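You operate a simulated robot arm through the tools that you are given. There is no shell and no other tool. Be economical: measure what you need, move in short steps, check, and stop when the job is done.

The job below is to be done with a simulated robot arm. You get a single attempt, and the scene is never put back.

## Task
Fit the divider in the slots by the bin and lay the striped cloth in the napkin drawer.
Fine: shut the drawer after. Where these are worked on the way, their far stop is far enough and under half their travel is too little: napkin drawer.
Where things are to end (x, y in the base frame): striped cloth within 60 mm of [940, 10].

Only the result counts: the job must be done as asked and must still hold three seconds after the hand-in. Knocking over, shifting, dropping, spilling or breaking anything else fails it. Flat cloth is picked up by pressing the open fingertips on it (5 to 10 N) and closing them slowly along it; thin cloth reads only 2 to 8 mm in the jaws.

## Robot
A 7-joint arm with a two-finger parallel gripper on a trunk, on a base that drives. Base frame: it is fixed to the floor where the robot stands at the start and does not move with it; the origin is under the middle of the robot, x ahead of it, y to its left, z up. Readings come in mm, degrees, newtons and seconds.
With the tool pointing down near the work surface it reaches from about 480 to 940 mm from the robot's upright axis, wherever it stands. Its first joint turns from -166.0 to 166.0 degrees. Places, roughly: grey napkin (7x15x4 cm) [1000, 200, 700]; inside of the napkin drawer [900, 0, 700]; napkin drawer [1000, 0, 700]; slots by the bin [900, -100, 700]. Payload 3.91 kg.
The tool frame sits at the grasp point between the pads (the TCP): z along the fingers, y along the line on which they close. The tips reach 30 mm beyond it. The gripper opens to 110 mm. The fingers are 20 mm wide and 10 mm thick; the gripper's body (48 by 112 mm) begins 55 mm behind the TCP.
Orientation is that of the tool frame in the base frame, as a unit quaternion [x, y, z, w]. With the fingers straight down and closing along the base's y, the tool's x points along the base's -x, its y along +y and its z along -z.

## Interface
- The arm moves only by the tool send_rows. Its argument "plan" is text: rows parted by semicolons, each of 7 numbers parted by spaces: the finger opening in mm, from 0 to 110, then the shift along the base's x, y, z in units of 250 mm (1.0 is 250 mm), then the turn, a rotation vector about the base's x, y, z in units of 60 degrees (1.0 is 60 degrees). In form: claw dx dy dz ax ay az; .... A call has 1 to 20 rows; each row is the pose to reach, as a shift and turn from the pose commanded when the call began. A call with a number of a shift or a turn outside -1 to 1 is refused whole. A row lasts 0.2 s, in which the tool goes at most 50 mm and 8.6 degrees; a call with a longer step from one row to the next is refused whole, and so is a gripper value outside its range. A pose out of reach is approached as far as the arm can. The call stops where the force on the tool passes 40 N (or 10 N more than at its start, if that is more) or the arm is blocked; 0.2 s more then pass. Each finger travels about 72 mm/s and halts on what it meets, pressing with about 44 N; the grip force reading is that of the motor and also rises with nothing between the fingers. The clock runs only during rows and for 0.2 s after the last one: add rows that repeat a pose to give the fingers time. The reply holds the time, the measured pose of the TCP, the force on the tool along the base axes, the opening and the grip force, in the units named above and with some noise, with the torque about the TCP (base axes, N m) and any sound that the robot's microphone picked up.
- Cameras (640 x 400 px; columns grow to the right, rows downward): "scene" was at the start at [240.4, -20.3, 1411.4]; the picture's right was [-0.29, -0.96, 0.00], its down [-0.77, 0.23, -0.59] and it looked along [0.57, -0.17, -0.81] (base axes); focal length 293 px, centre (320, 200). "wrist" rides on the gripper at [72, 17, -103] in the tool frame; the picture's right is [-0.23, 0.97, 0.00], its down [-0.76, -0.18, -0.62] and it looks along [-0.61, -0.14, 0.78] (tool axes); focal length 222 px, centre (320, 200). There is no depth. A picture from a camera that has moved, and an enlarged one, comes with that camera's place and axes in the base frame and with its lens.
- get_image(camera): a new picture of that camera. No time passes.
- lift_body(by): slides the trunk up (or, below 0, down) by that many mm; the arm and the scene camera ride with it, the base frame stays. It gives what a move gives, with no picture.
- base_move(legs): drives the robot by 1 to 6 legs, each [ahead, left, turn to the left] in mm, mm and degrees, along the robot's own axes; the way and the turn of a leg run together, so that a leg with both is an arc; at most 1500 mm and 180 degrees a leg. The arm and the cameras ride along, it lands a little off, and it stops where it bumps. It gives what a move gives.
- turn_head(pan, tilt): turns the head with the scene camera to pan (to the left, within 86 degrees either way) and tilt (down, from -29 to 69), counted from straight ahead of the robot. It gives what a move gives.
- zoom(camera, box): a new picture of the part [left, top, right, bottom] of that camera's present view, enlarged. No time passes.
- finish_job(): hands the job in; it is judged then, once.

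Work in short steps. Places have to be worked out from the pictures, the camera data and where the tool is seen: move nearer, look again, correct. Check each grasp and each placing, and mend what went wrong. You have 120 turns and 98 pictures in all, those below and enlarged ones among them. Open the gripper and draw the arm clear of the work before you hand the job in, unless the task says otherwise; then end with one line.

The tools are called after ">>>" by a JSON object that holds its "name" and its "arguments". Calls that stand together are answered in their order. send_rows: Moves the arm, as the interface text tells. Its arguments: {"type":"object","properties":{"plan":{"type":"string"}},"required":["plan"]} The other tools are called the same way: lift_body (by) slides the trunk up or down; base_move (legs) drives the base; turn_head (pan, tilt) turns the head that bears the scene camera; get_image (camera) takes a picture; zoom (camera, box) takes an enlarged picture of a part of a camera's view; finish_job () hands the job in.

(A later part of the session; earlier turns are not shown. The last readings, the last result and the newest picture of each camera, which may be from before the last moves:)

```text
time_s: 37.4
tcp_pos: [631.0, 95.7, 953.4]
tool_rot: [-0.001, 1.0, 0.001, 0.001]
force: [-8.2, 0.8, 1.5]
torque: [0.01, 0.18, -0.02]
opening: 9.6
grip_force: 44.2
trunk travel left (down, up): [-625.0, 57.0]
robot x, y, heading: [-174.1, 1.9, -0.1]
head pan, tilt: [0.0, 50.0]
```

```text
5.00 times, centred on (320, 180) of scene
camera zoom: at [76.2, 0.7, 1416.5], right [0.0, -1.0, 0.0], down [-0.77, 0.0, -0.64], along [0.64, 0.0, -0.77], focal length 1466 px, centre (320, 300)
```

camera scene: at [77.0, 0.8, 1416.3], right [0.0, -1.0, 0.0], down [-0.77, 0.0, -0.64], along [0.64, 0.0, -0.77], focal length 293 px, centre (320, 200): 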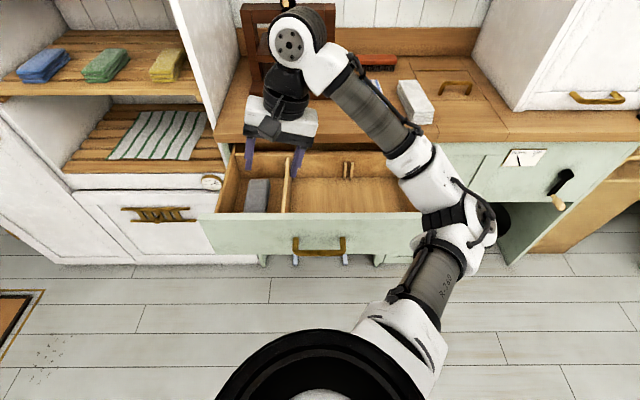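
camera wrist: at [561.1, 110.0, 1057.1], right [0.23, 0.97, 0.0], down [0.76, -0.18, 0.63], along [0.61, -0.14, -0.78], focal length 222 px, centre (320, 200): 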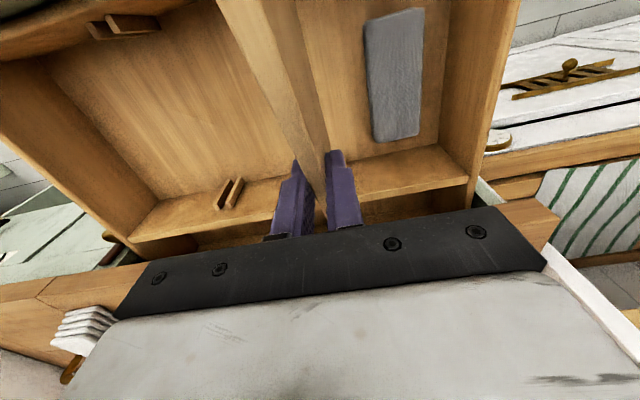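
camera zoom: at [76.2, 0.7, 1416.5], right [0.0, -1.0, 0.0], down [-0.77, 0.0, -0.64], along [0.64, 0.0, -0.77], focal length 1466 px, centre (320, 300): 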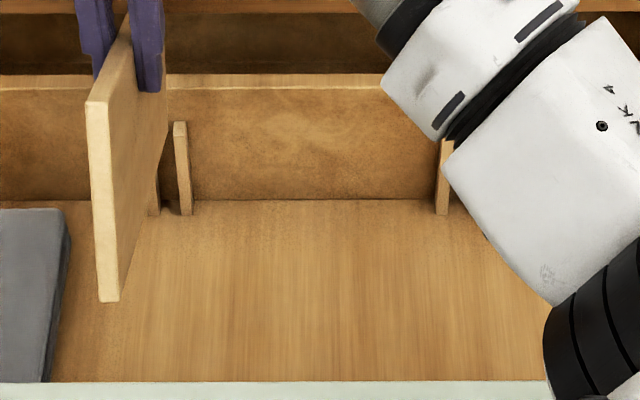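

There's an 8 N push in -x: the board's rear end grazes the counter edge. I'll back off 15 mm and check.

>>> {"name": "send_rows", "arguments": {"plan": "0 -0.03 0 0 0 0 0; 0 -0.06 0 0 0 0 0"}}

>>> {"name": "get_image", "arguments": {"camera": "wrist"}}

>>> {"name": "get_image", "arguments": {"camera": "scene"}}

```text
time_s: 38.0
tcp_pos: [618.5, 94.8, 950.8]
tool_rot: [0.0, 1.0, 0.001, 0.001]
force: [-0.3, -0.4, -1.3]
torque: [0.01, 0.01, -0.01]
opening: 9.6
grip_force: 44.2
trunk travel left (down, up): [-625.0, 57.0]
robot x, y, heading: [-170.3, 0.6, -0.0]
head pan, tilt: [0.0, 50.0]
```

```text
59 pictures are left
camera wrist: at [547.5, 109.4, 1056.0], right [0.23, 0.97, 0.0], down [0.76, -0.18, 0.62], along [0.61, -0.14, -0.78], focal length 222 px, centre (320, 200)
```

wrist: 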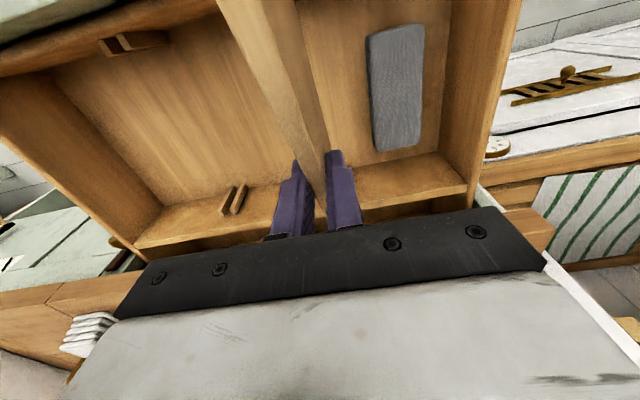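

```text
58 pictures are left
camera scene: at [77.3, 0.7, 1416.2], right [0.0, -1.0, 0.0], down [-0.77, 0.0, -0.64], along [0.64, 0.0, -0.77], focal length 293 px, centre (320, 200)
```

scene: 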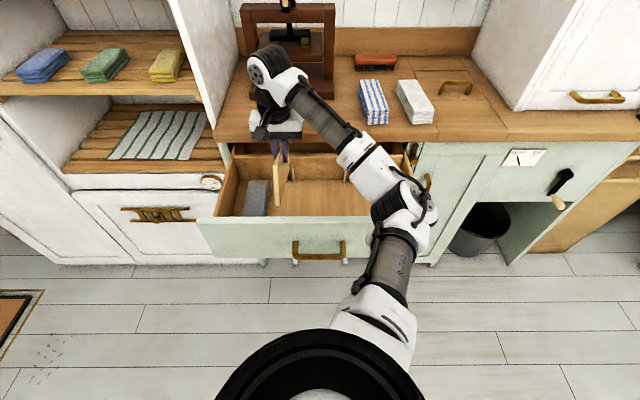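

The two guide pairs are about 190 mm apart, so the target is y≈-94. I'll carry the board over there.

>>> {"name": "send_rows", "arguments": {"plan": "0 0 -0.15 0 0 0 0; 0 0 -0.3 0 0 0 0; 0 0 -0.45 0 0 0 0; 0 0 -0.6 0 0 0 0; 0 0 -0.75 0 0 0 0; 0 0 -0.757 0 0 0 0"}}

>>> {"name": "get_image", "arguments": {"camera": "wrist"}}

>>> {"name": "zoom", "arguments": {"camera": "scene", "box": [220, 120, 440, 260]}}

```text
time_s: 39.4
tcp_pos: [620.6, -92.0, 952.1]
tool_rot: [0.0, 1.0, 0.0, 0.001]
force: [-0.6, -0.3, -0.6]
torque: [0.0, -0.01, 0.01]
opening: 9.5
grip_force: 43.3
trunk travel left (down, up): [-625.0, 57.0]
robot x, y, heading: [-170.7, 1.9, -0.1]
head pan, tilt: [0.0, 50.0]
```

```text
57 pictures are left
camera wrist: at [549.5, -77.9, 1057.4], right [0.23, 0.97, 0.0], down [0.76, -0.18, 0.62], along [0.61, -0.14, -0.78], focal length 222 px, centre (320, 200)
```

wrist: 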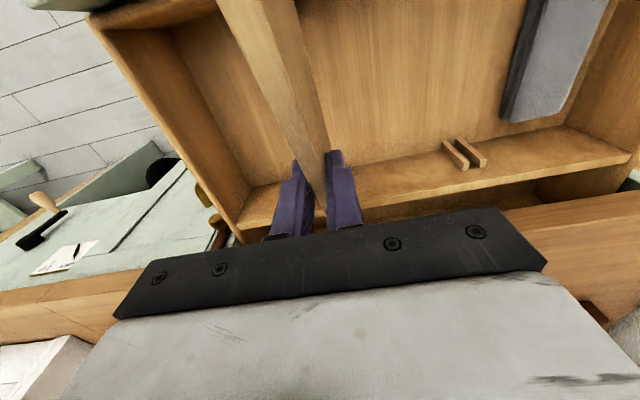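

```text
2.86 times, centred on (330, 190) of scene
camera zoom: at [77.1, 0.8, 1416.2], right [0.0, -1.0, 0.0], down [-0.77, 0.0, -0.64], along [0.64, 0.0, -0.77], focal length 837 px, centre (291, 229)
```

zoom: 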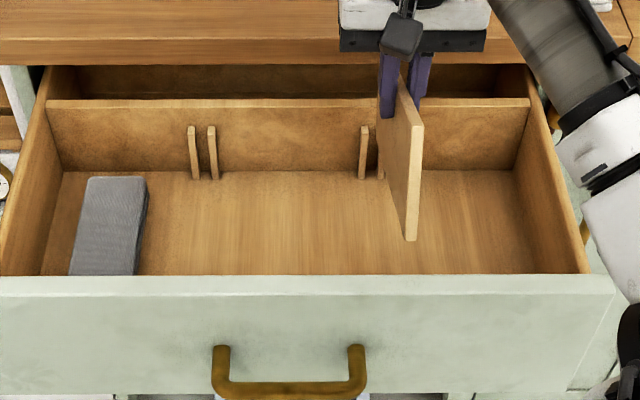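

The guide pairs measure ~192 mm apart, so the slot is about y≈-96. I'll shift to x 629, y -96, lower until the board's bottom is just over the guides (TCP z≈895), and look.

>>> {"name": "send_rows", "arguments": {"plan": "0 0.02 -0.012 -0.08 0 0 0; 0 0.03 -0.012 -0.16 0 0 0; 0 0.032 -0.012 -0.22 0 0 0; 0 0.032 -0.012 -0.22 0 0 0"}}

>>> {"name": "zoom", "arguments": {"camera": "scene", "box": [300, 140, 420, 220]}}

>>> {"name": "get_image", "arguments": {"camera": "wrist"}}

```text
time_s: 40.4
tcp_pos: [626.0, -95.9, 898.7]
tool_rot: [0.0, 1.0, 0.001, 0.002]
force: [1.8, -1.0, 9.8]
torque: [-0.04, 1.38, 0.08]
opening: 9.6
grip_force: 43.7
trunk travel left (down, up): [-625.0, 57.0]
robot x, y, heading: [-172.7, 1.0, 0.1]
head pan, tilt: [0.0, 50.0]
```

```text
5.00 times, centred on (360, 180) of scene
camera zoom: at [76.5, 0.8, 1416.5], right [0.0, -1.0, 0.0], down [-0.77, 0.0, -0.64], along [0.64, 0.0, -0.77], focal length 1466 px, centre (120, 300)
```

zoom: 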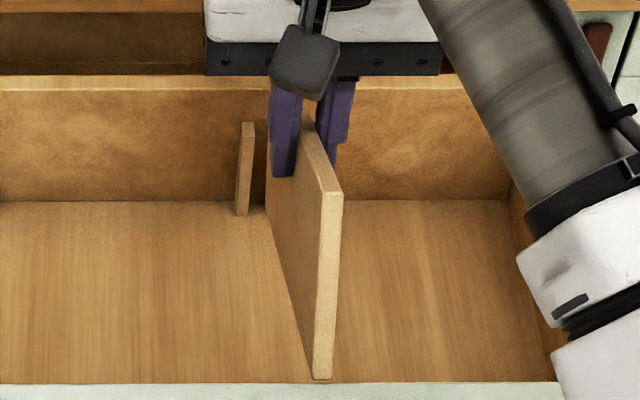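

```text
54 pictures are left
camera wrist: at [555.2, -80.8, 1003.3], right [0.23, 0.97, 0.0], down [0.76, -0.18, 0.63], along [0.61, -0.14, -0.78], focal length 222 px, centre (320, 200)
```

wrist: 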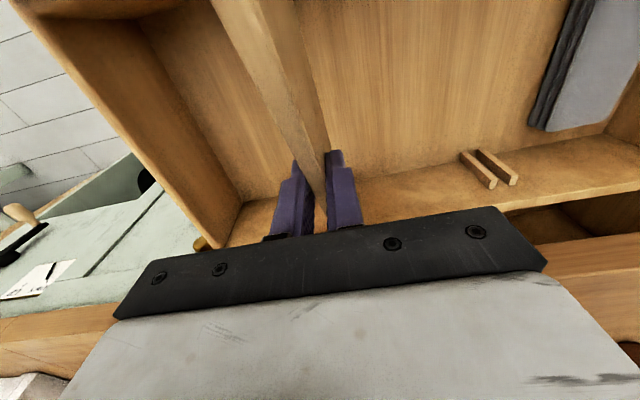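

Contact of 10 N at the front end of the board (torque says ~140 mm ahead of the tool towards the drawer front): likely it sits 6–7 mm too far forward-out. I'll raise, move x +6, and lower again.

>>> {"name": "send_rows", "arguments": {"plan": "0 0 0 0.04 0 0 0; 0 0.024 0 0.04 0 0 0; 0 0.024 0 0.02 0 0 0; 0 0.024 0 0 0 0 0; 0 0.024 0 -0.02 0 0 0; 0 0.024 0 -0.02 0 0 0"}}

```text
time_s: 41.8
tcp_pos: [633.1, -97.0, 892.5]
tool_rot: [0.0, 1.0, 0.0, 0.001]
force: [-0.2, -0.9, -1.7]
torque: [-0.04, -0.02, -0.02]
opening: 9.6
grip_force: 43.7
trunk travel left (down, up): [-625.0, 57.0]
robot x, y, heading: [-173.8, -3.4, -0.0]
head pan, tilt: [0.0, 50.0]
```

No contact now at z 892. I'll continue down in small steps.

>>> {"name": "send_rows", "arguments": {"plan": "0 0 0 -0.02 0 0 0; 0 0 0 -0.04 0 0 0; 0 0 0 -0.06 0 0 0; 0 0 0 -0.08 0 0 0"}}

>>> {"name": "zoom", "arguments": {"camera": "scene", "box": [300, 140, 420, 220]}}

```text
time_s: 42.8
tcp_pos: [632.4, -96.2, 871.7]
tool_rot: [0.0, 1.0, 0.0, 0.001]
force: [-1.6, -0.5, 0.8]
torque: [-0.02, -0.09, -0.03]
opening: 9.7
grip_force: 44.4
trunk travel left (down, up): [-625.0, 57.0]
robot x, y, heading: [-171.3, 2.8, 0.3]
head pan, tilt: [0.0, 50.0]
```

```text
5.00 times, centred on (360, 180) of scene
camera zoom: at [76.8, 0.7, 1416.3], right [0.0, -1.0, 0.0], down [-0.77, 0.0, -0.64], along [0.64, 0.0, -0.77], focal length 1466 px, centre (120, 300)
```

zoom: 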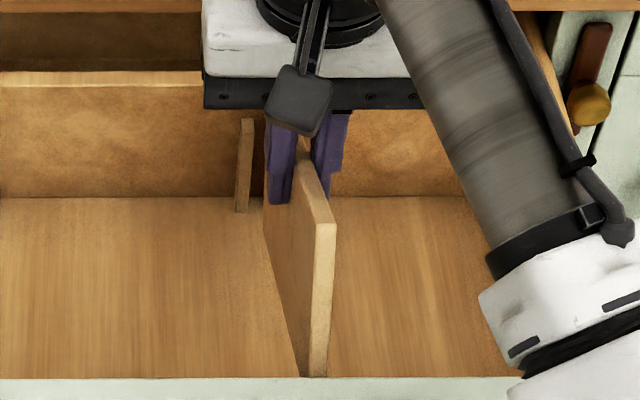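

It's going down freely. Continue.

>>> {"name": "send_rows", "arguments": {"plan": "0 0 0 -0.04 0 0 0; 0 0 0 -0.08 0 0 0; 0 0 0 -0.12 0 0 0; 0 0 0 -0.16 0 0 0"}}

>>> {"name": "zoom", "arguments": {"camera": "scene", "box": [300, 140, 420, 220]}}

>>> {"name": "get_image", "arguments": {"camera": "wrist"}}

```text
time_s: 43.5
tcp_pos: [632.9, -96.6, 854.9]
tool_rot: [-0.001, 1.0, 0.0, 0.007]
force: [1.7, 1.9, 21.8]
torque: [0.11, 1.72, -0.1]
opening: 9.5
grip_force: 44.1
trunk travel left (down, up): [-625.0, 57.0]
robot x, y, heading: [-167.7, 1.3, 0.0]
head pan, tilt: [0.0, 50.0]
stopped in row 3: the force on the tool passed its limit at 71 N (the readings are from after the stop); the commanded pose is now the measured one
```

```text
5.00 times, centred on (360, 180) of scene
camera zoom: at [75.8, 1.3, 1416.3], right [0.0, -1.0, 0.0], down [-0.77, 0.0, -0.64], along [0.64, 0.0, -0.77], focal length 1466 px, centre (120, 300)
```

zoom: 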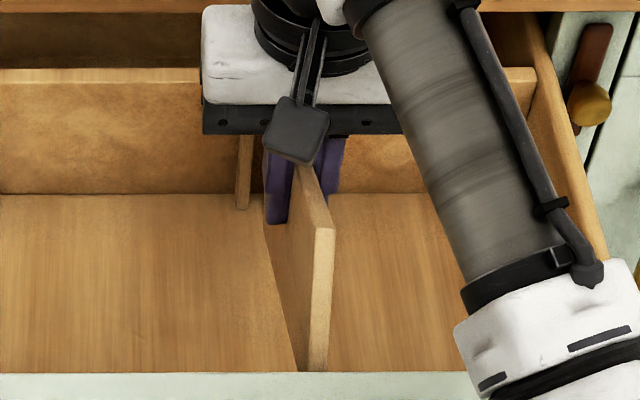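

```text
51 pictures are left
camera wrist: at [560.5, -81.4, 958.9], right [0.22, 0.97, 0.0], down [0.75, -0.18, 0.63], along [0.62, -0.14, -0.77], focal length 222 px, centre (320, 200)
```

wrist: 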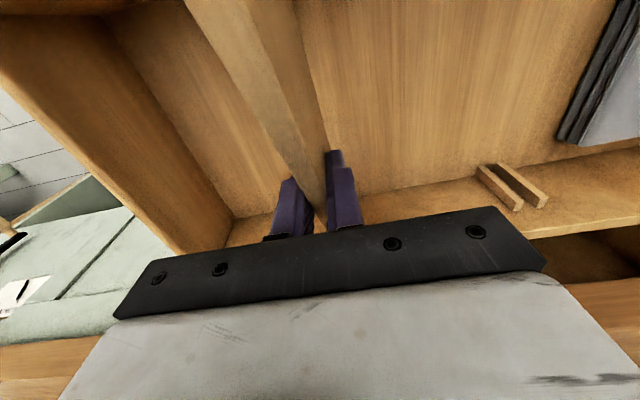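

Blocked again at the front end. The board probably slid a few mm in the jaws when it grazed the counter, so I'll raise 10 mm, move x +4 and try again gently.

>>> {"name": "send_rows", "arguments": {"plan": "0 0 0 0.02 0 0 0; 0 0 0 0.04 0 0 0; 0 0.016 0 0.04 0 0 0; 0 0.016 0 0.02 0 0 0; 0 0.016 0 0 0 0 0; 0 0.016 0 -0.015 0 0 0; 0 0.016 0 -0.03 0 0 0"}}

```text
time_s: 45.0
tcp_pos: [638.9, -97.3, 854.8]
tool_rot: [-0.001, 1.0, -0.001, 0.011]
force: [1.4, 2.9, 21.9]
torque: [0.09, 1.77, -0.14]
opening: 9.2
grip_force: 43.5
trunk travel left (down, up): [-625.0, 57.0]
robot x, y, heading: [-170.9, -2.0, 0.0]
head pan, tilt: [0.0, 50.0]
stopped in row 7: the force on the tool passed its limit at 43 N (the readings are from after the stop); the commanded pose is now the measured one
```

The pictures indicate that the board pitched front-up in the jaws when its rear caught under the counter, so now its front corner rests on the drawer front. I'll raise it and look at its attitude.

>>> {"name": "send_rows", "arguments": {"plan": "0 -0.03 0 0.08 0 0 0; 0 -0.06 0 0.2 0 0 0; 0 -0.12 0 0.35 0 0 0; 0 -0.2 0 0.5 0 0 0; 0 -0.3 0 0.6 0 0 0; 0 -0.3 0 0.6 0 0 0"}}

>>> {"name": "zoom", "arguments": {"camera": "scene", "box": [220, 120, 440, 260]}}

>>> {"name": "get_image", "arguments": {"camera": "wrist"}}

```text
time_s: 46.4
tcp_pos: [564.2, -100.0, 1000.7]
tool_rot: [-0.001, 1.0, 0.0, 0.008]
force: [0.0, -0.4, -0.4]
torque: [0.0, -0.01, 0.01]
opening: 9.8
grip_force: 44.1
trunk travel left (down, up): [-625.0, 57.0]
robot x, y, heading: [-172.2, -0.6, -0.3]
head pan, tilt: [0.0, 50.0]
```

```text
2.86 times, centred on (330, 190) of scene
camera zoom: at [77.6, 0.9, 1416.1], right [0.0, -1.0, 0.0], down [-0.77, 0.0, -0.64], along [0.64, 0.0, -0.77], focal length 837 px, centre (291, 229)
```

zoom: 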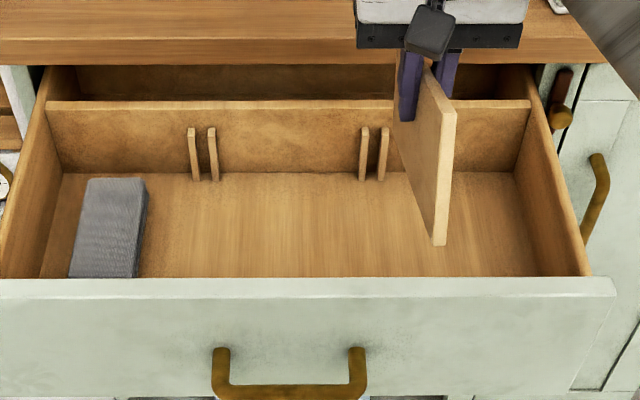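

```text
49 pictures are left
camera wrist: at [491.6, -84.8, 1104.6], right [0.23, 0.97, 0.0], down [0.75, -0.18, 0.64], along [0.62, -0.14, -0.77], focal length 222 px, centre (320, 200)
```

wrist: 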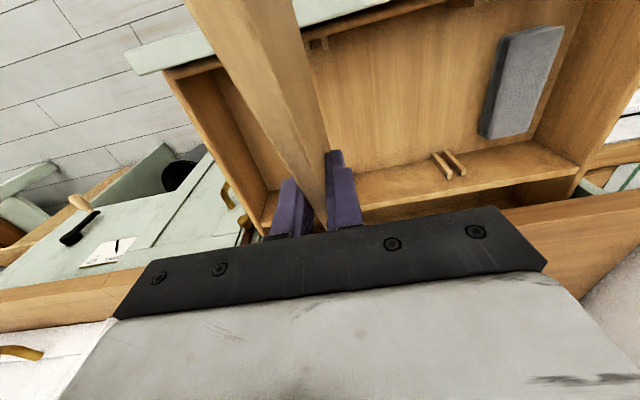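

The board is tilted about 30° front-up in the jaws (its rear end caught under the counter). I'll pitch the tool by -30° here in the air to check that this levels the board.

>>> {"name": "send_rows", "arguments": {"plan": "0 0.02 0 0.04 0 -0.13 0; 0 0.04 0 0.08 0 -0.26 0; 0 0.04 0 0.08 0 -0.39 0; 0 0.04 0 0.08 0 -0.5 0; 0 0.04 0 0.08 0 -0.5 0"}}

>>> {"name": "zoom", "arguments": {"camera": "scene", "box": [220, 120, 440, 260]}}

>>> {"name": "get_image", "arguments": {"camera": "wrist"}}

```text
time_s: 47.6
tcp_pos: [573.6, -98.0, 1021.8]
tool_rot: [-0.001, 0.963, 0.0, 0.268]
force: [-0.3, -0.2, -0.9]
torque: [0.03, -0.03, -0.02]
opening: 9.5
grip_force: 44.0
trunk travel left (down, up): [-625.0, 57.0]
robot x, y, heading: [-171.9, -0.0, -0.1]
head pan, tilt: [0.0, 50.0]
```

```text
2.86 times, centred on (330, 190) of scene
camera zoom: at [77.3, 0.8, 1416.2], right [0.0, -1.0, 0.0], down [-0.77, 0.0, -0.64], along [0.64, 0.0, -0.77], focal length 837 px, centre (291, 229)
```

zoom: 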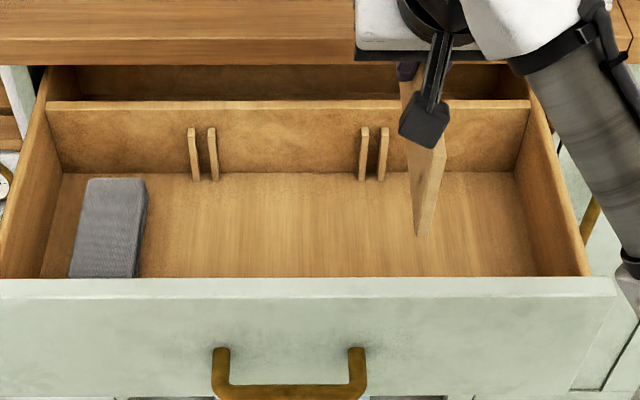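

```text
47 pictures are left
camera wrist: at [460.0, -82.4, 1074.1], right [0.19, 0.97, 0.12], down [0.33, -0.18, 0.93], along [0.92, -0.14, -0.36], focal length 222 px, centre (320, 200)
```

wrist: 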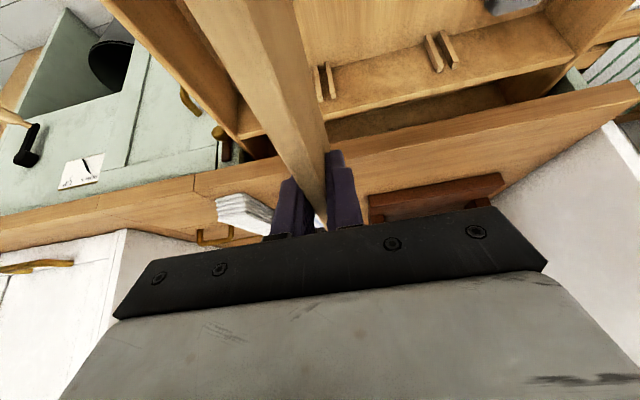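

Level now, confirming the 30° tilt; grip is 120 mm from the board's front end. To get its rear under the counter edge I'll insert tilted: turn the tool back upright (board front-up), move to (620, -94, 915).

>>> {"name": "send_rows", "arguments": {"plan": "0 0.04 0.016 -0.05 0 0.13 0; 0 0.08 0.016 -0.1 0 0.26 0; 0 0.12 0.016 -0.2 0 0.39 0; 0 0.16 0.016 -0.3 0 0.52 0; 0 0.186 0.016 -0.427 0 0.52 0; 0 0.186 0.016 -0.427 0 0.52 0"}}

>>> {"name": "zoom", "arguments": {"camera": "scene", "box": [300, 120, 420, 200]}}

```text
time_s: 49.0
tcp_pos: [619.2, -93.9, 914.4]
tool_rot: [-0.001, 1.0, 0.0, -0.002]
force: [-0.3, -0.4, -1.2]
torque: [0.01, -0.02, 0.0]
opening: 9.5
grip_force: 44.2
trunk travel left (down, up): [-625.0, 57.0]
robot x, y, heading: [-171.8, 3.2, 0.1]
head pan, tilt: [0.0, 50.0]
```

```text
5.00 times, centred on (360, 160) of scene
camera zoom: at [77.1, 0.8, 1416.3], right [0.0, -1.0, 0.0], down [-0.77, 0.0, -0.64], along [0.64, 0.0, -0.77], focal length 1466 px, centre (120, 400)
```

zoom: 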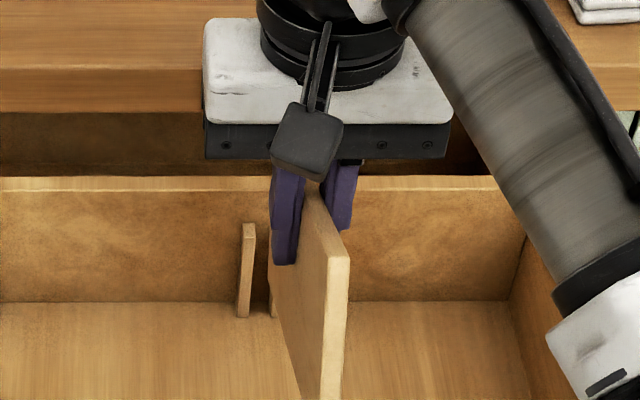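

Now slide +x so the rear corner goes under the counter edge.

>>> {"name": "send_rows", "arguments": {"plan": "0 0.04 0 0 0 0 0; 0 0.08 0 0 0 0 0; 0 0.12 0 0 0 0 0; 0 0.145 0 0 0 0 0; 0 0.145 0 0 0 0 0"}}

```text
time_s: 50.2
tcp_pos: [654.2, -93.2, 918.2]
tool_rot: [-0.001, 1.0, -0.001, -0.002]
force: [-33.3, -1.9, 10.1]
torque: [-0.02, 0.65, -0.13]
opening: 9.9
grip_force: 44.7
trunk travel left (down, up): [-625.0, 57.0]
robot x, y, heading: [-169.7, 0.4, 0.1]
head pan, tilt: [0.0, 50.0]
```

The rear corner hits the counter's front face; back off, lower 22 mm more, and slide in again.

>>> {"name": "send_rows", "arguments": {"plan": "0 -0.05 0 0 0 0 0; 0 -0.1 0 -0.02 0 0 0; 0 -0.1 0 -0.06 0 0 0; 0 -0.1 0 -0.105 0 0 0; 0 -0.1 0 -0.105 0 0 0"}}

>>> {"name": "send_rows", "arguments": {"plan": "0 0.03 0 0 0 0 0; 0 0.06 0 0 0 0 0; 0 0.08 0 0 0 0 0; 0 0.1 0 0 0 0 0; 0 0.1 0 0 0 0 0"}}

```text
time_s: 51.4
tcp_pos: [631.4, -92.2, 888.6]
tool_rot: [-0.001, 1.0, -0.001, -0.001]
force: [-0.1, -0.1, -1.2]
torque: [-0.02, -0.04, 0.02]
opening: 9.3
grip_force: 43.9
trunk travel left (down, up): [-625.0, 57.0]
robot x, y, heading: [-169.7, 2.7, -0.1]
head pan, tilt: [0.0, 50.0]
```

```text
time_s: 52.6
tcp_pos: [655.8, -93.5, 889.5]
tool_rot: [-0.001, 1.0, 0.0, -0.001]
force: [0.2, 0.8, -1.4]
torque: [0.02, -0.01, 0.04]
opening: 9.4
grip_force: 43.8
trunk travel left (down, up): [-625.0, 57.0]
robot x, y, heading: [-166.6, -1.2, -0.0]
head pan, tilt: [0.0, 50.0]
```

Free now: rear under the counter. I'll start levelling: pitch -15° while lowering to (650, 870).

>>> {"name": "send_rows", "arguments": {"plan": "0 -0.006 0 -0.02 0 -0.066 0; 0 -0.011 0 -0.038 0 -0.133 0; 0 -0.017 0 -0.058 0 -0.19 0; 0 -0.023 0 -0.078 0 -0.25 0; 0 -0.023 0 -0.078 0 -0.25 0"}}

>>> {"name": "zoom", "arguments": {"camera": "scene", "box": [280, 120, 440, 240]}}

```text
time_s: 53.8
tcp_pos: [651.0, -93.1, 869.1]
tool_rot: [-0.001, 0.992, 0.0, 0.129]
force: [-2.3, 0.7, -0.7]
torque: [0.0, 0.1, 0.03]
opening: 9.6
grip_force: 44.1
trunk travel left (down, up): [-625.0, 57.0]
robot x, y, heading: [-170.7, 1.0, -0.2]
head pan, tilt: [0.0, 50.0]
```

```text
3.33 times, centred on (360, 180) of scene
camera zoom: at [77.2, 0.9, 1416.2], right [0.0, -1.0, 0.0], down [-0.77, 0.0, -0.64], along [0.64, 0.0, -0.77], focal length 977 px, centre (187, 267)
```

zoom: 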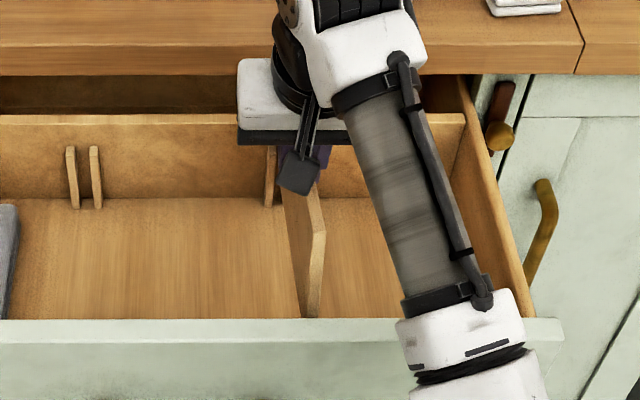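

Only a light touch. I'll continue levelling to tilt 0 at (633, 845).

>>> {"name": "send_rows", "arguments": {"plan": "0 -0.016 0 -0.03 0 -0.06 0; 0 -0.032 0 -0.06 0 -0.117 0; 0 -0.05 0 -0.08 0 -0.18 0; 0 -0.068 0 -0.1 0 -0.25 0; 0 -0.068 0 -0.1 0 -0.25 0"}}

>>> {"name": "zoom", "arguments": {"camera": "scene", "box": [280, 120, 440, 240]}}

>>> {"name": "get_image", "arguments": {"camera": "wrist"}}

```text
time_s: 55.0
tcp_pos: [631.6, -91.4, 846.9]
tool_rot: [0.0, 0.966, 0.0, 0.259]
force: [0.5, -0.6, 24.7]
torque: [-0.02, 2.32, -0.05]
opening: 9.5
grip_force: 44.1
trunk travel left (down, up): [-625.0, 57.0]
robot x, y, heading: [-168.3, -3.0, 0.1]
head pan, tilt: [0.0, 50.0]
```

```text
3.33 times, centred on (360, 180) of scene
camera zoom: at [75.0, 1.1, 1416.8], right [0.0, -1.0, 0.0], down [-0.76, 0.0, -0.64], along [0.64, 0.0, -0.76], focal length 977 px, centre (187, 267)
```

zoom: 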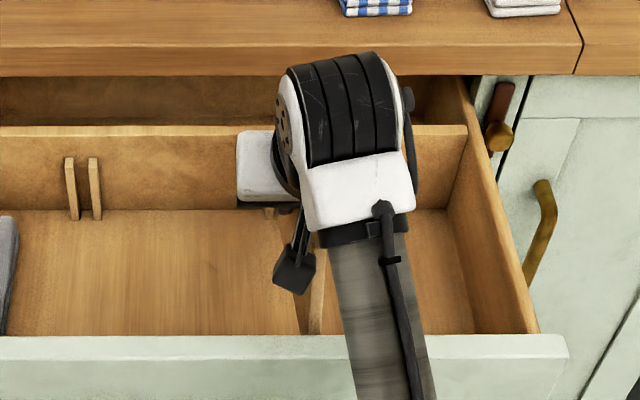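

```text
43 pictures are left
camera wrist: at [518.7, -77.4, 900.4], right [0.2, 0.97, 0.11], down [0.35, -0.18, 0.92], along [0.92, -0.14, -0.37], focal length 222 px, centre (320, 200)
```

wrist: 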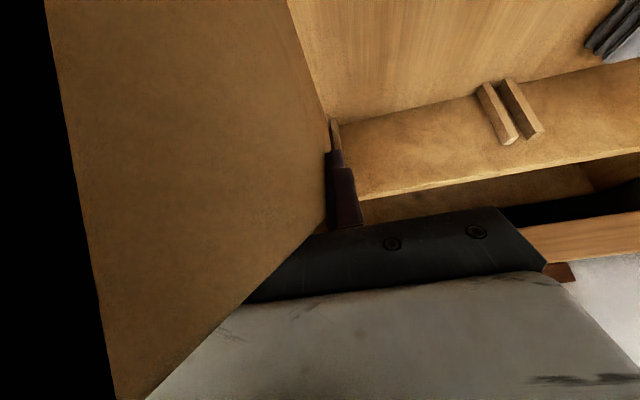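

The drawer got pushed out some 12 mm, so it has more travel; the board's front end now rests on something and tilted again. I'll ease up and use the board's front edge to push the drawer further out, which gives clearance from the counter.

>>> {"name": "send_rows", "arguments": {"plan": "0 0 0 0.016 0 0 0; 0 -0.03 0 0.016 0 0 0; 0 -0.06 0 0.016 0 0 0; 0 -0.1 0 0.016 0 0 0; 0 -0.14 0 0.016 0 0 0; 0 -0.14 0 0.016 0 0 0"}}

>>> {"name": "get_image", "arguments": {"camera": "scene"}}

```text
time_s: 56.1
tcp_pos: [613.3, -92.6, 849.9]
tool_rot: [-0.002, 0.964, -0.001, 0.266]
force: [11.3, 2.1, -3.7]
torque: [0.04, -0.71, -0.13]
opening: 9.4
grip_force: 43.6
trunk travel left (down, up): [-625.0, 57.0]
robot x, y, heading: [-170.4, -0.9, 0.1]
head pan, tilt: [0.0, 50.0]
stopped in row 5: the force on the tool passed its limit at 50 N (the readings are from after the stop); the commanded pose is now the measured one
```

```text
42 pictures are left
camera scene: at [78.0, 1.0, 1416.0], right [0.0, -1.0, 0.0], down [-0.77, 0.0, -0.64], along [0.64, 0.0, -0.77], focal length 293 px, centre (320, 200)
```

scene: 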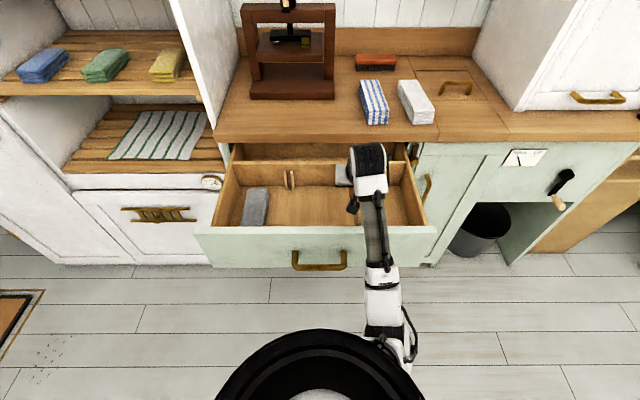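

The drawer hit its stop about 25 mm further out. Now I raise the board clear and re-measure its tilt.

>>> {"name": "send_rows", "arguments": {"plan": "0 0.02 0 0.02 0 0 0; 0 0.02 0 0.1 0 0 0; 0 0.02 0 0.25 0 0 0; 0 0.02 0 0.4 0 0 0; 0 0 0 0.55 0 0 0; 0 0 0 0.65 0 0 0; 0 0 0 0.65 0 0 0"}}

>>> {"name": "zoom", "arguments": {"camera": "scene", "box": [220, 120, 440, 260]}}

>>> {"name": "get_image", "arguments": {"camera": "wrist"}}

```text
time_s: 57.7
tcp_pos: [611.3, -92.8, 1013.3]
tool_rot: [-0.001, 0.964, -0.001, 0.264]
force: [0.1, -0.3, -0.7]
torque: [0.0, -0.04, 0.01]
opening: 9.6
grip_force: 44.3
trunk travel left (down, up): [-625.0, 57.0]
robot x, y, heading: [-171.8, -2.0, 0.3]
head pan, tilt: [0.0, 50.0]
```

```text
2.86 times, centred on (330, 190) of scene
camera zoom: at [77.7, 1.0, 1416.2], right [0.0, -1.0, 0.0], down [-0.77, 0.0, -0.64], along [0.64, 0.0, -0.77], focal length 837 px, centre (291, 229)
```

zoom: 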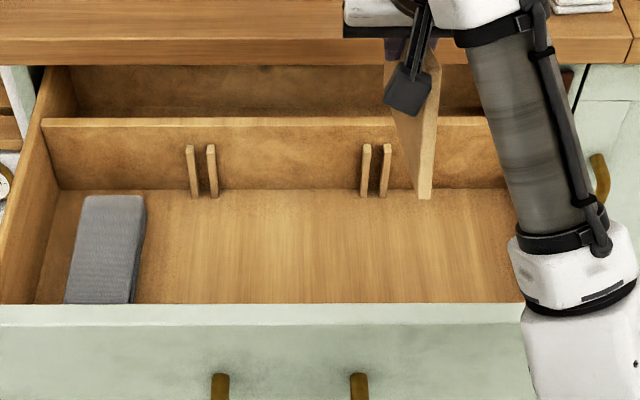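

```text
40 pictures are left
camera wrist: at [497.5, -76.3, 1065.8], right [0.19, 0.97, 0.11], down [0.34, -0.17, 0.93], along [0.92, -0.14, -0.36], focal length 222 px, centre (320, 200)
```

wrist: 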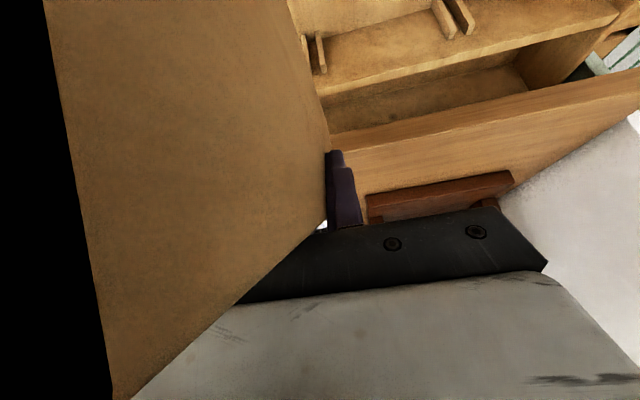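

The board is again front-up by ~26°. I can press it level: hold it so that the front panel's top edge (x≈470, z≈850) supports its bottom behind the grip, and push down. First move to x≈398.

>>> {"name": "send_rows", "arguments": {"plan": "0 -0.17 0 0 0 0 0; 0 -0.34 0 0 0 0 0; 0 -0.51 0 0 0 0 0; 0 -0.68 0 0 0 0 0; 0 -0.84 0 0 0 0 0; 0 -0.85 0 -0.05 0 0 0; 0 -0.85 0 -0.05 0 0 0"}}

>>> {"name": "get_image", "arguments": {"camera": "scene"}}

```text
time_s: 59.3
tcp_pos: [419.5, -99.2, 1008.4]
tool_rot: [-0.001, 0.964, -0.002, 0.265]
force: [0.1, -0.1, -1.1]
torque: [-0.01, -0.02, 0.01]
opening: 9.8
grip_force: 43.7
out of reach, approached as far as the arm can: row 5, 6, 7
trunk travel left (down, up): [-625.0, 57.0]
robot x, y, heading: [-167.7, 1.5, -0.1]
head pan, tilt: [0.0, 50.0]
```

```text
39 pictures are left
camera scene: at [77.6, 1.0, 1416.2], right [0.0, -1.0, 0.0], down [-0.77, 0.0, -0.64], along [0.64, 0.0, -0.77], focal length 293 px, centre (320, 200)
```

scene: 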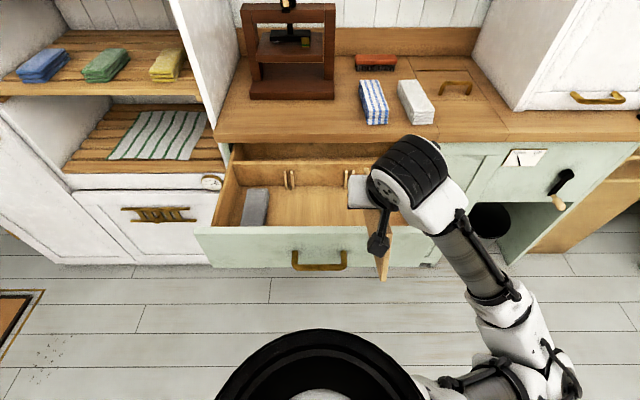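

The arm stops at x 419; I'll drive back 25 mm.

>>> {"name": "base_move", "arguments": {"legs": [[-25, 0, 0]]}}

>>> {"name": "send_rows", "arguments": {"plan": "0 0 0 -0.04 0 0 0; 0 0 0 -0.07 0 0 0; 0 0 0 -0.1 0 0 0; 0 0 0 -0.13 0 0 0; 0 0 0 -0.16 0 0 0; 0 0 0 -0.19 0 0 0"}}

```text
time_s: 60.1
tcp_pos: [394.8, -100.1, 1008.3]
tool_rot: [-0.001, 0.964, 0.0, 0.265]
force: [-1.0, 0.2, -1.4]
torque: [0.01, 0.02, 0.01]
opening: 10.0
grip_force: 44.3
trunk travel left (down, up): [-625.0, 57.0]
robot x, y, heading: [-193.6, 1.3, 0.2]
head pan, tilt: [0.0, 50.0]
```

```text
time_s: 61.5
tcp_pos: [402.0, -103.2, 962.4]
tool_rot: [-0.001, 0.964, -0.002, 0.267]
force: [-0.3, -1.6, 19.5]
torque: [-0.1, -1.27, -0.05]
opening: 9.6
grip_force: 44.3
out of reach, approached as far as the arm can: row 2, 3, 4, 5, 6
trunk travel left (down, up): [-625.0, 57.0]
robot x, y, heading: [-193.2, 3.5, -0.0]
head pan, tilt: [0.0, 50.0]
```

It's pressing at +65 mm with 20 N and turning the board. Continue down to z≈945.

>>> {"name": "send_rows", "arguments": {"plan": "0 0 0 -0.03 0 0 0; 0 0 0 -0.05 0 0 0; 0 0 0 -0.07 0 0 0; 0 0 0 -0.08 0 0 0"}}

>>> {"name": "zoom", "arguments": {"camera": "scene", "box": [280, 160, 480, 310]}}

>>> {"name": "get_image", "arguments": {"camera": "wrist"}}

```text
time_s: 62.5
tcp_pos: [403.4, -102.3, 941.9]
tool_rot: [-0.002, 0.964, 0.0, 0.265]
force: [-2.3, -1.9, 18.5]
torque: [-0.2, -1.32, -0.14]
opening: 9.6
grip_force: 43.6
trunk travel left (down, up): [-625.0, 57.0]
robot x, y, heading: [-196.3, 2.5, -0.1]
head pan, tilt: [0.0, 50.0]
```

```text
2.67 times, centred on (380, 235) of scene
camera zoom: at [50.8, 1.1, 1416.6], right [0.0, -1.0, 0.0], down [-0.77, 0.0, -0.64], along [0.64, 0.0, -0.77], focal length 782 px, centre (160, 107)
```

zoom: 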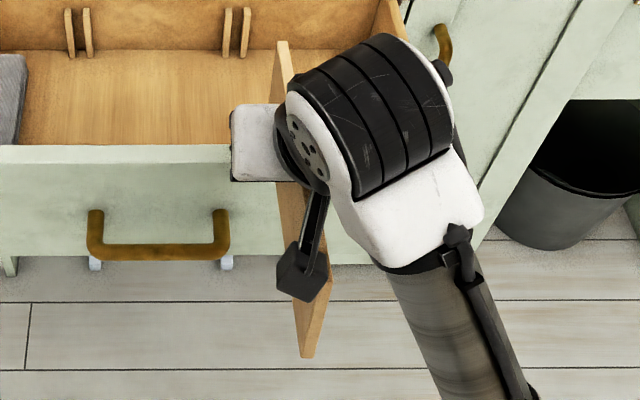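

```text
37 pictures are left
camera wrist: at [288.9, -87.6, 994.3], right [0.19, 0.97, 0.11], down [0.34, -0.17, 0.92], along [0.92, -0.14, -0.36], focal length 222 px, centre (320, 200)
```

wrist: 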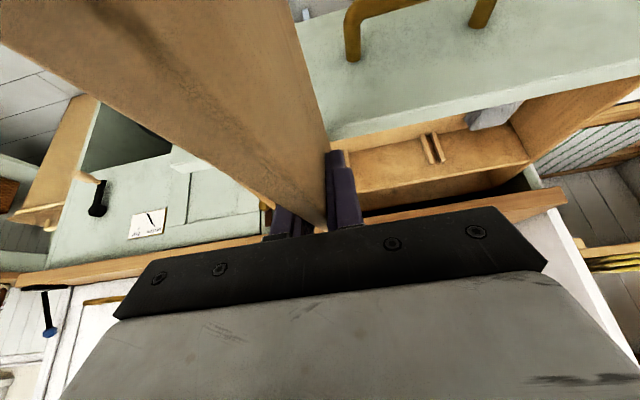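

Still ~12° up compared with the level view. Press about 16 mm more.

>>> {"name": "send_rows", "arguments": {"plan": "0 0 0 -0.02 0 0 0; 0 0 0 -0.04 0 0 0; 0 0 0 -0.055 0 0 0; 0 0 0 -0.065 0 0 0"}}

>>> {"name": "get_image", "arguments": {"camera": "wrist"}}

```text
time_s: 63.5
tcp_pos: [403.3, -102.4, 924.2]
tool_rot: [-0.002, 0.964, 0.0, 0.265]
force: [-1.7, -2.0, 20.0]
torque: [-0.08, -1.28, -0.12]
opening: 9.9
grip_force: 44.1
trunk travel left (down, up): [-625.0, 57.0]
robot x, y, heading: [-193.1, -1.6, 0.1]
head pan, tilt: [0.0, 50.0]
```

```text
36 pictures are left
camera wrist: at [289.0, -87.6, 979.0], right [0.19, 0.97, 0.11], down [0.34, -0.17, 0.93], along [0.92, -0.14, -0.36], focal length 222 px, centre (320, 200)
```

wrist: 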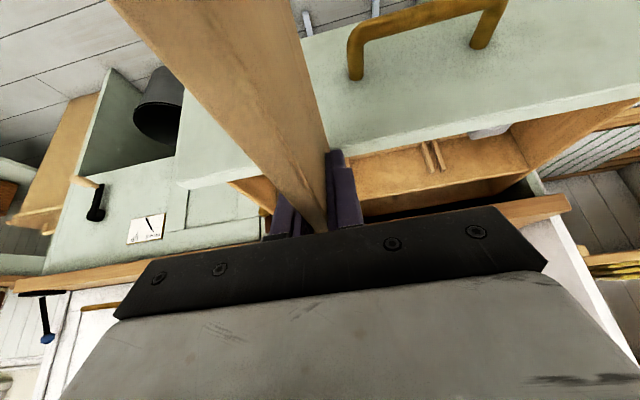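

Nearly level; another ~7 mm of press.

>>> {"name": "send_rows", "arguments": {"plan": "0 0 0 -0.015 0 0 0; 0 0 0 -0.028 0 0 0; 0 0 0 -0.028 0 0 0"}}

>>> {"name": "get_image", "arguments": {"camera": "wrist"}}

>>> {"name": "send_rows", "arguments": {"plan": "0 0 0 0.1 0 0 0; 0 0.1 0 0.25 0 0 0; 0 0.2 0.04 0.4 0 0 0; 0 0.36 0.04 0.4 0 0 0; 0 0.52 0.04 0.4 0 0 0; 0 0.68 0.04 0.4 0 0 0; 0 0.68 0.04 0.4 0 0 0"}}

>>> {"name": "zoom", "arguments": {"camera": "scene", "box": [220, 120, 440, 260]}}

```text
time_s: 64.3
tcp_pos: [402.7, -102.7, 919.0]
tool_rot: [-0.003, 0.964, 0.0, 0.265]
force: [-2.9, 1.6, 17.8]
torque: [0.09, -1.2, 0.13]
opening: 9.8
grip_force: 44.2
trunk travel left (down, up): [-625.0, 57.0]
robot x, y, heading: [-194.9, 2.0, -0.2]
head pan, tilt: [0.0, 50.0]
```

```text
35 pictures are left
camera wrist: at [288.7, -87.6, 971.7], right [0.19, 0.97, 0.11], down [0.34, -0.17, 0.93], along [0.92, -0.14, -0.36], focal length 222 px, centre (320, 200)
```

wrist: 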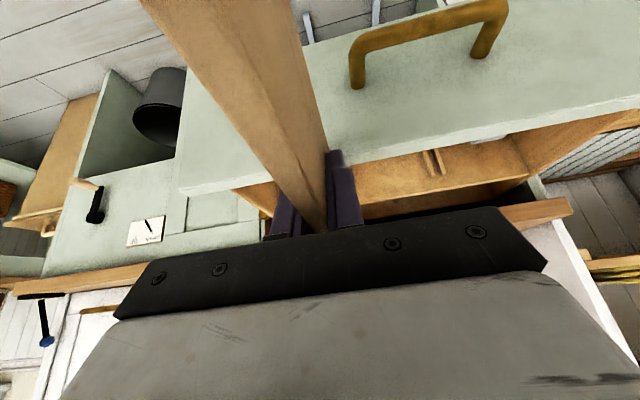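

```text
time_s: 65.9
tcp_pos: [573.7, -93.3, 1017.3]
tool_rot: [-0.002, 0.965, 0.0, 0.264]
force: [0.0, 1.2, -1.0]
torque: [-0.01, 0.0, 0.01]
opening: 9.8
grip_force: 43.9
trunk travel left (down, up): [-625.0, 57.0]
robot x, y, heading: [-191.2, 2.1, 0.1]
head pan, tilt: [0.0, 50.0]
```

```text
2.86 times, centred on (330, 190) of scene
camera zoom: at [52.4, 0.9, 1416.3], right [0.0, -1.0, 0.0], down [-0.77, 0.0, -0.64], along [0.64, 0.0, -0.77], focal length 837 px, centre (291, 229)
```

zoom: 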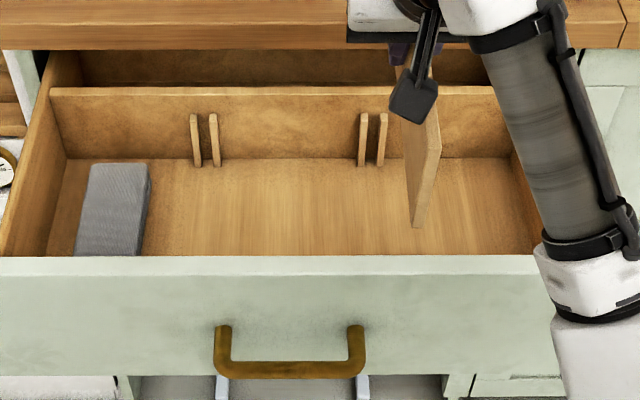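

Level now (height and positions match). Weighing all measurements with symmetry about the drawer centre (y≈3), the slot is near y≈-90. I'll go to (608, -90, 912), just above the guides.

>>> {"name": "send_rows", "arguments": {"plan": "0 0.07 0.013 -0.1 0 0 0; 0 0.137 0.013 -0.22 0 0 0; 0 0.137 0.013 -0.34 0 0 0; 0 0.137 0.013 -0.42 0 0 0; 0 0.137 0.013 -0.42 0 0 0"}}

>>> {"name": "zoom", "arguments": {"camera": "scene", "box": [300, 120, 420, 200]}}

>>> {"name": "get_image", "arguments": {"camera": "wrist"}}

```text
time_s: 67.1
tcp_pos: [607.2, -88.2, 914.5]
tool_rot: [-0.001, 0.964, -0.001, 0.266]
force: [1.6, -0.1, 9.4]
torque: [0.01, 1.28, 0.12]
opening: 9.3
grip_force: 44.3
trunk travel left (down, up): [-625.0, 57.0]
robot x, y, heading: [-196.0, -2.6, -0.3]
head pan, tilt: [0.0, 50.0]
```

```text
5.00 times, centred on (360, 160) of scene
camera zoom: at [51.9, 1.0, 1416.4], right [0.0, -1.0, 0.0], down [-0.77, 0.0, -0.64], along [0.64, 0.0, -0.77], focal length 1466 px, centre (120, 400)
```

zoom: 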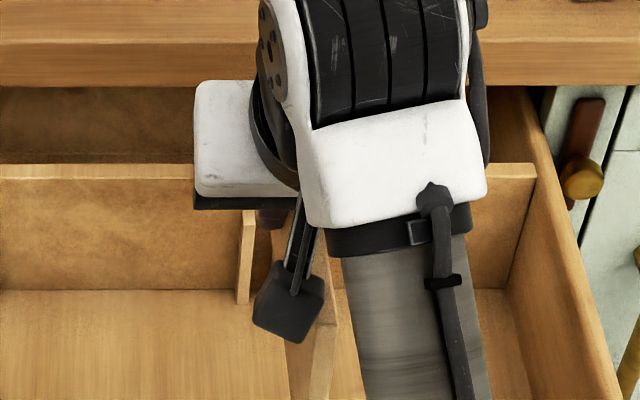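

```text
32 pictures are left
camera wrist: at [494.0, -74.2, 967.9], right [0.19, 0.97, 0.11], down [0.34, -0.17, 0.93], along [0.92, -0.14, -0.36], focal length 222 px, centre (320, 200)
```

wrist: 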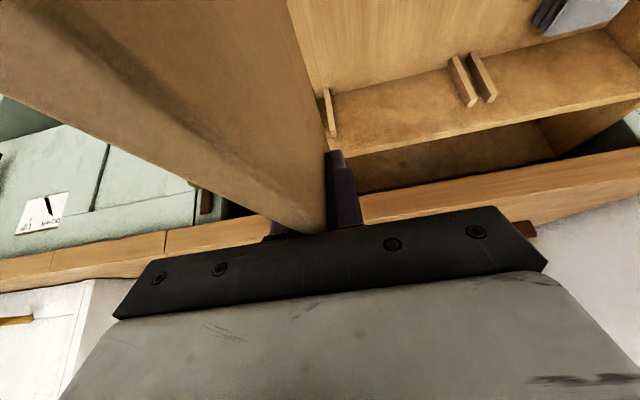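

The drawer slid back in ~24 mm during the pressing, so the board landed on the panel top. I'll repeat the trick: board front-up, tuck its rear under the counter, push the drawer out to its stop with the board's front, and then insert vertically. First raise and turn.

>>> {"name": "send_rows", "arguments": {"plan": "0 0 0 0.1 0 0 0; 0 0.03 0 0.2 0 0.1 0; 0 0.06 0 0.2 0 0.2 0; 0 0.07 0 0.15 0 0.26 0; 0 0.07 0 0.05 0 0.26 0; 0 0.07 0 0.01 0 0.26 0; 0 0.07 0 0.01 0 0.26 0"}}

>>> {"name": "zoom", "arguments": {"camera": "scene", "box": [220, 120, 440, 260]}}

```text
time_s: 68.7
tcp_pos: [624.2, -87.7, 916.0]
tool_rot: [-0.001, 0.991, -0.001, 0.131]
force: [0.0, -0.6, -1.2]
torque: [-0.03, -0.03, -0.01]
opening: 10.0
grip_force: 44.2
trunk travel left (down, up): [-625.0, 57.0]
robot x, y, heading: [-195.1, -1.9, 0.1]
head pan, tilt: [0.0, 50.0]
```

```text
2.86 times, centred on (330, 190) of scene
camera zoom: at [52.7, 1.0, 1416.2], right [0.0, -1.0, 0.0], down [-0.77, 0.0, -0.64], along [0.64, 0.0, -0.77], focal length 837 px, centre (291, 229)
```

zoom: 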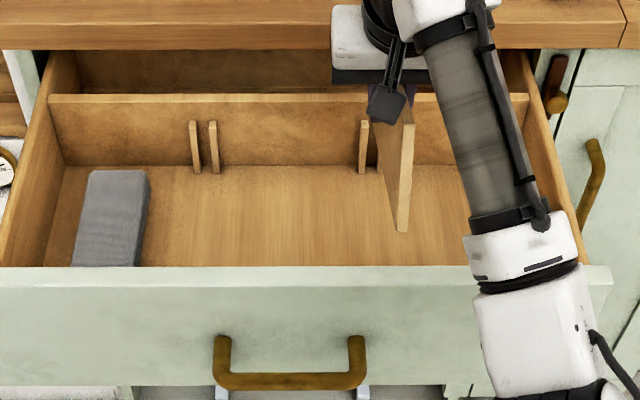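

Board tilt ~30°, drawer ~12 mm out already. Lower, slide in, level to ~15°.

>>> {"name": "send_rows", "arguments": {"plan": "0 0 0 -0.05 0 0 0; 0 0 0 -0.1 0 0 0; 0 0.03 0 -0.1 0 0 0; 0 0.07 0 -0.1 0 0 0; 0 0.07 0 -0.12 0 -0.07 0; 0 0.07 0 -0.14 0 -0.14 0; 0 0.07 0 -0.16 0 -0.2 0; 0 0.07 0 -0.178 0 -0.26 0; 0 0.07 0 -0.178 0 -0.26 0"}}

>>> {"name": "send_rows", "arguments": {"plan": "0 -0.03 0 0 0 0 0; 0 -0.06 0 0 0 0 0; 0 -0.09 0 0 0 0 0; 0 -0.12 0 0 0 0 0; 0 -0.15 0 0 0 0 0; 0 -0.18 0 0 0 0 0"}}

>>> {"name": "zoom", "arguments": {"camera": "scene", "box": [220, 120, 440, 260]}}

```text
time_s: 70.7
tcp_pos: [641.2, -91.4, 870.8]
tool_rot: [-0.001, 0.964, -0.001, 0.264]
force: [-1.7, 0.6, -1.3]
torque: [0.01, 0.09, 0.05]
opening: 9.6
grip_force: 43.8
trunk travel left (down, up): [-625.0, 57.0]
robot x, y, heading: [-196.7, -2.8, 0.1]
head pan, tilt: [0.0, 50.0]
```

```text
time_s: 72.1
tcp_pos: [598.8, -89.9, 873.0]
tool_rot: [-0.003, 0.963, -0.001, 0.268]
force: [26.6, -3.0, 11.4]
torque: [-0.07, -0.05, 0.35]
opening: 9.6
grip_force: 44.2
trunk travel left (down, up): [-625.0, 57.0]
robot x, y, heading: [-191.6, -0.1, -0.0]
head pan, tilt: [0.0, 50.0]
```

```text
2.86 times, centred on (330, 190) of scene
camera zoom: at [54.0, 1.0, 1416.2], right [0.0, -1.0, 0.0], down [-0.77, 0.0, -0.64], along [0.64, 0.0, -0.77], focal length 837 px, centre (291, 229)
```

zoom: 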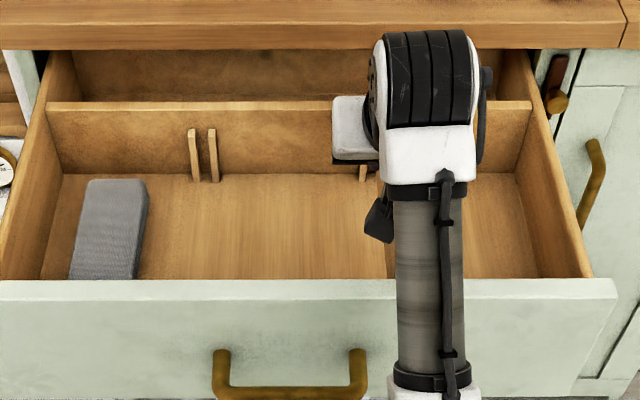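

At the stop now (27 N, panel inner edge at x≈469). Ease off and raise straight up for a tilt check.

>>> {"name": "send_rows", "arguments": {"plan": "0 0.03 0 0 0 0 0; 0 0.04 0 0.1 0 0 0; 0 0.04 0 0.25 0 0 0; 0 0.04 0 0.4 0 0 0; 0 0.04 0 0.5 0 0 0; 0 0.04 0 0.5 0 0 0"}}

>>> {"name": "zoom", "arguments": {"camera": "scene", "box": [220, 120, 440, 260]}}

```text
time_s: 73.5
tcp_pos: [607.0, -88.1, 995.8]
tool_rot: [-0.002, 0.965, 0.0, 0.263]
force: [-0.3, 0.0, -1.7]
torque: [-0.02, -0.02, 0.0]
opening: 9.4
grip_force: 44.0
trunk travel left (down, up): [-625.0, 57.0]
robot x, y, heading: [-194.0, 1.2, -0.2]
head pan, tilt: [0.0, 50.0]
```

```text
2.86 times, centred on (330, 190) of scene
camera zoom: at [52.7, 0.9, 1416.2], right [0.0, -1.0, 0.0], down [-0.77, 0.0, -0.64], along [0.64, 0.0, -0.77], focal length 837 px, centre (291, 229)
```

zoom: 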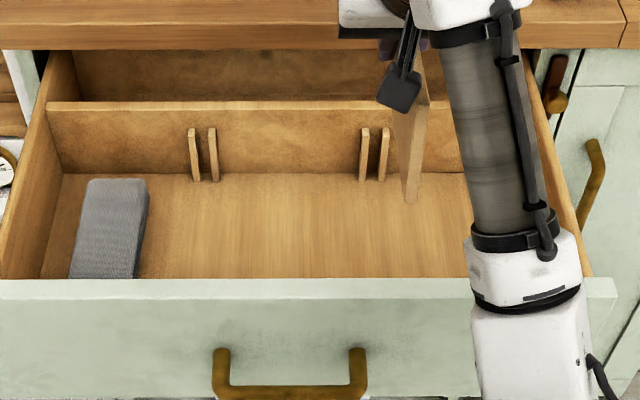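

Tilt is ~14°. I'll pitch the tool 14° more to level it and descend carefully at x≈609 to just at the wall tops.

>>> {"name": "send_rows", "arguments": {"plan": "0 0.003 0 0 0 -0.12 0; 0 0.006 0 0 0 -0.233 0; 0 0.006 0 -0.12 0 -0.233 0; 0 0.006 0 -0.24 0 -0.233 0; 0 0.006 0 -0.32 0 -0.233 0; 0 0.006 0 -0.32 0 -0.233 0"}}

>>> {"name": "zoom", "arguments": {"camera": "scene", "box": [260, 120, 420, 240]}}

```text
time_s: 74.9
tcp_pos: [610.4, -90.6, 917.8]
tool_rot: [-0.001, 0.925, -0.001, 0.38]
force: [-0.1, 0.1, -1.6]
torque: [0.0, -0.02, 0.0]
opening: 9.9
grip_force: 43.7
trunk travel left (down, up): [-625.0, 57.0]
robot x, y, heading: [-193.0, 0.5, 0.0]
head pan, tilt: [0.0, 50.0]
```

```text
3.33 times, centred on (340, 180) of scene
camera zoom: at [52.7, 1.0, 1416.2], right [0.0, -1.0, 0.0], down [-0.77, 0.0, -0.64], along [0.64, 0.0, -0.77], focal length 977 px, centre (253, 267)
```

zoom: 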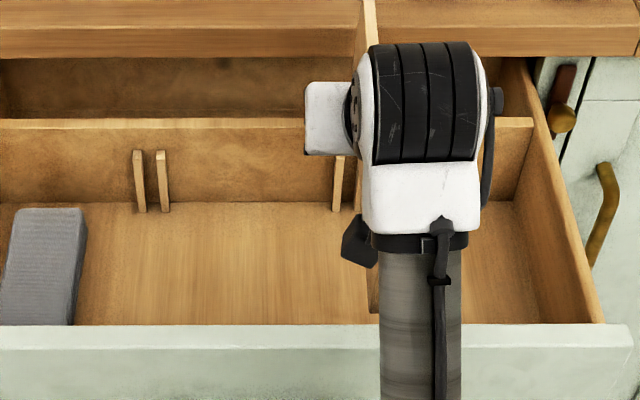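

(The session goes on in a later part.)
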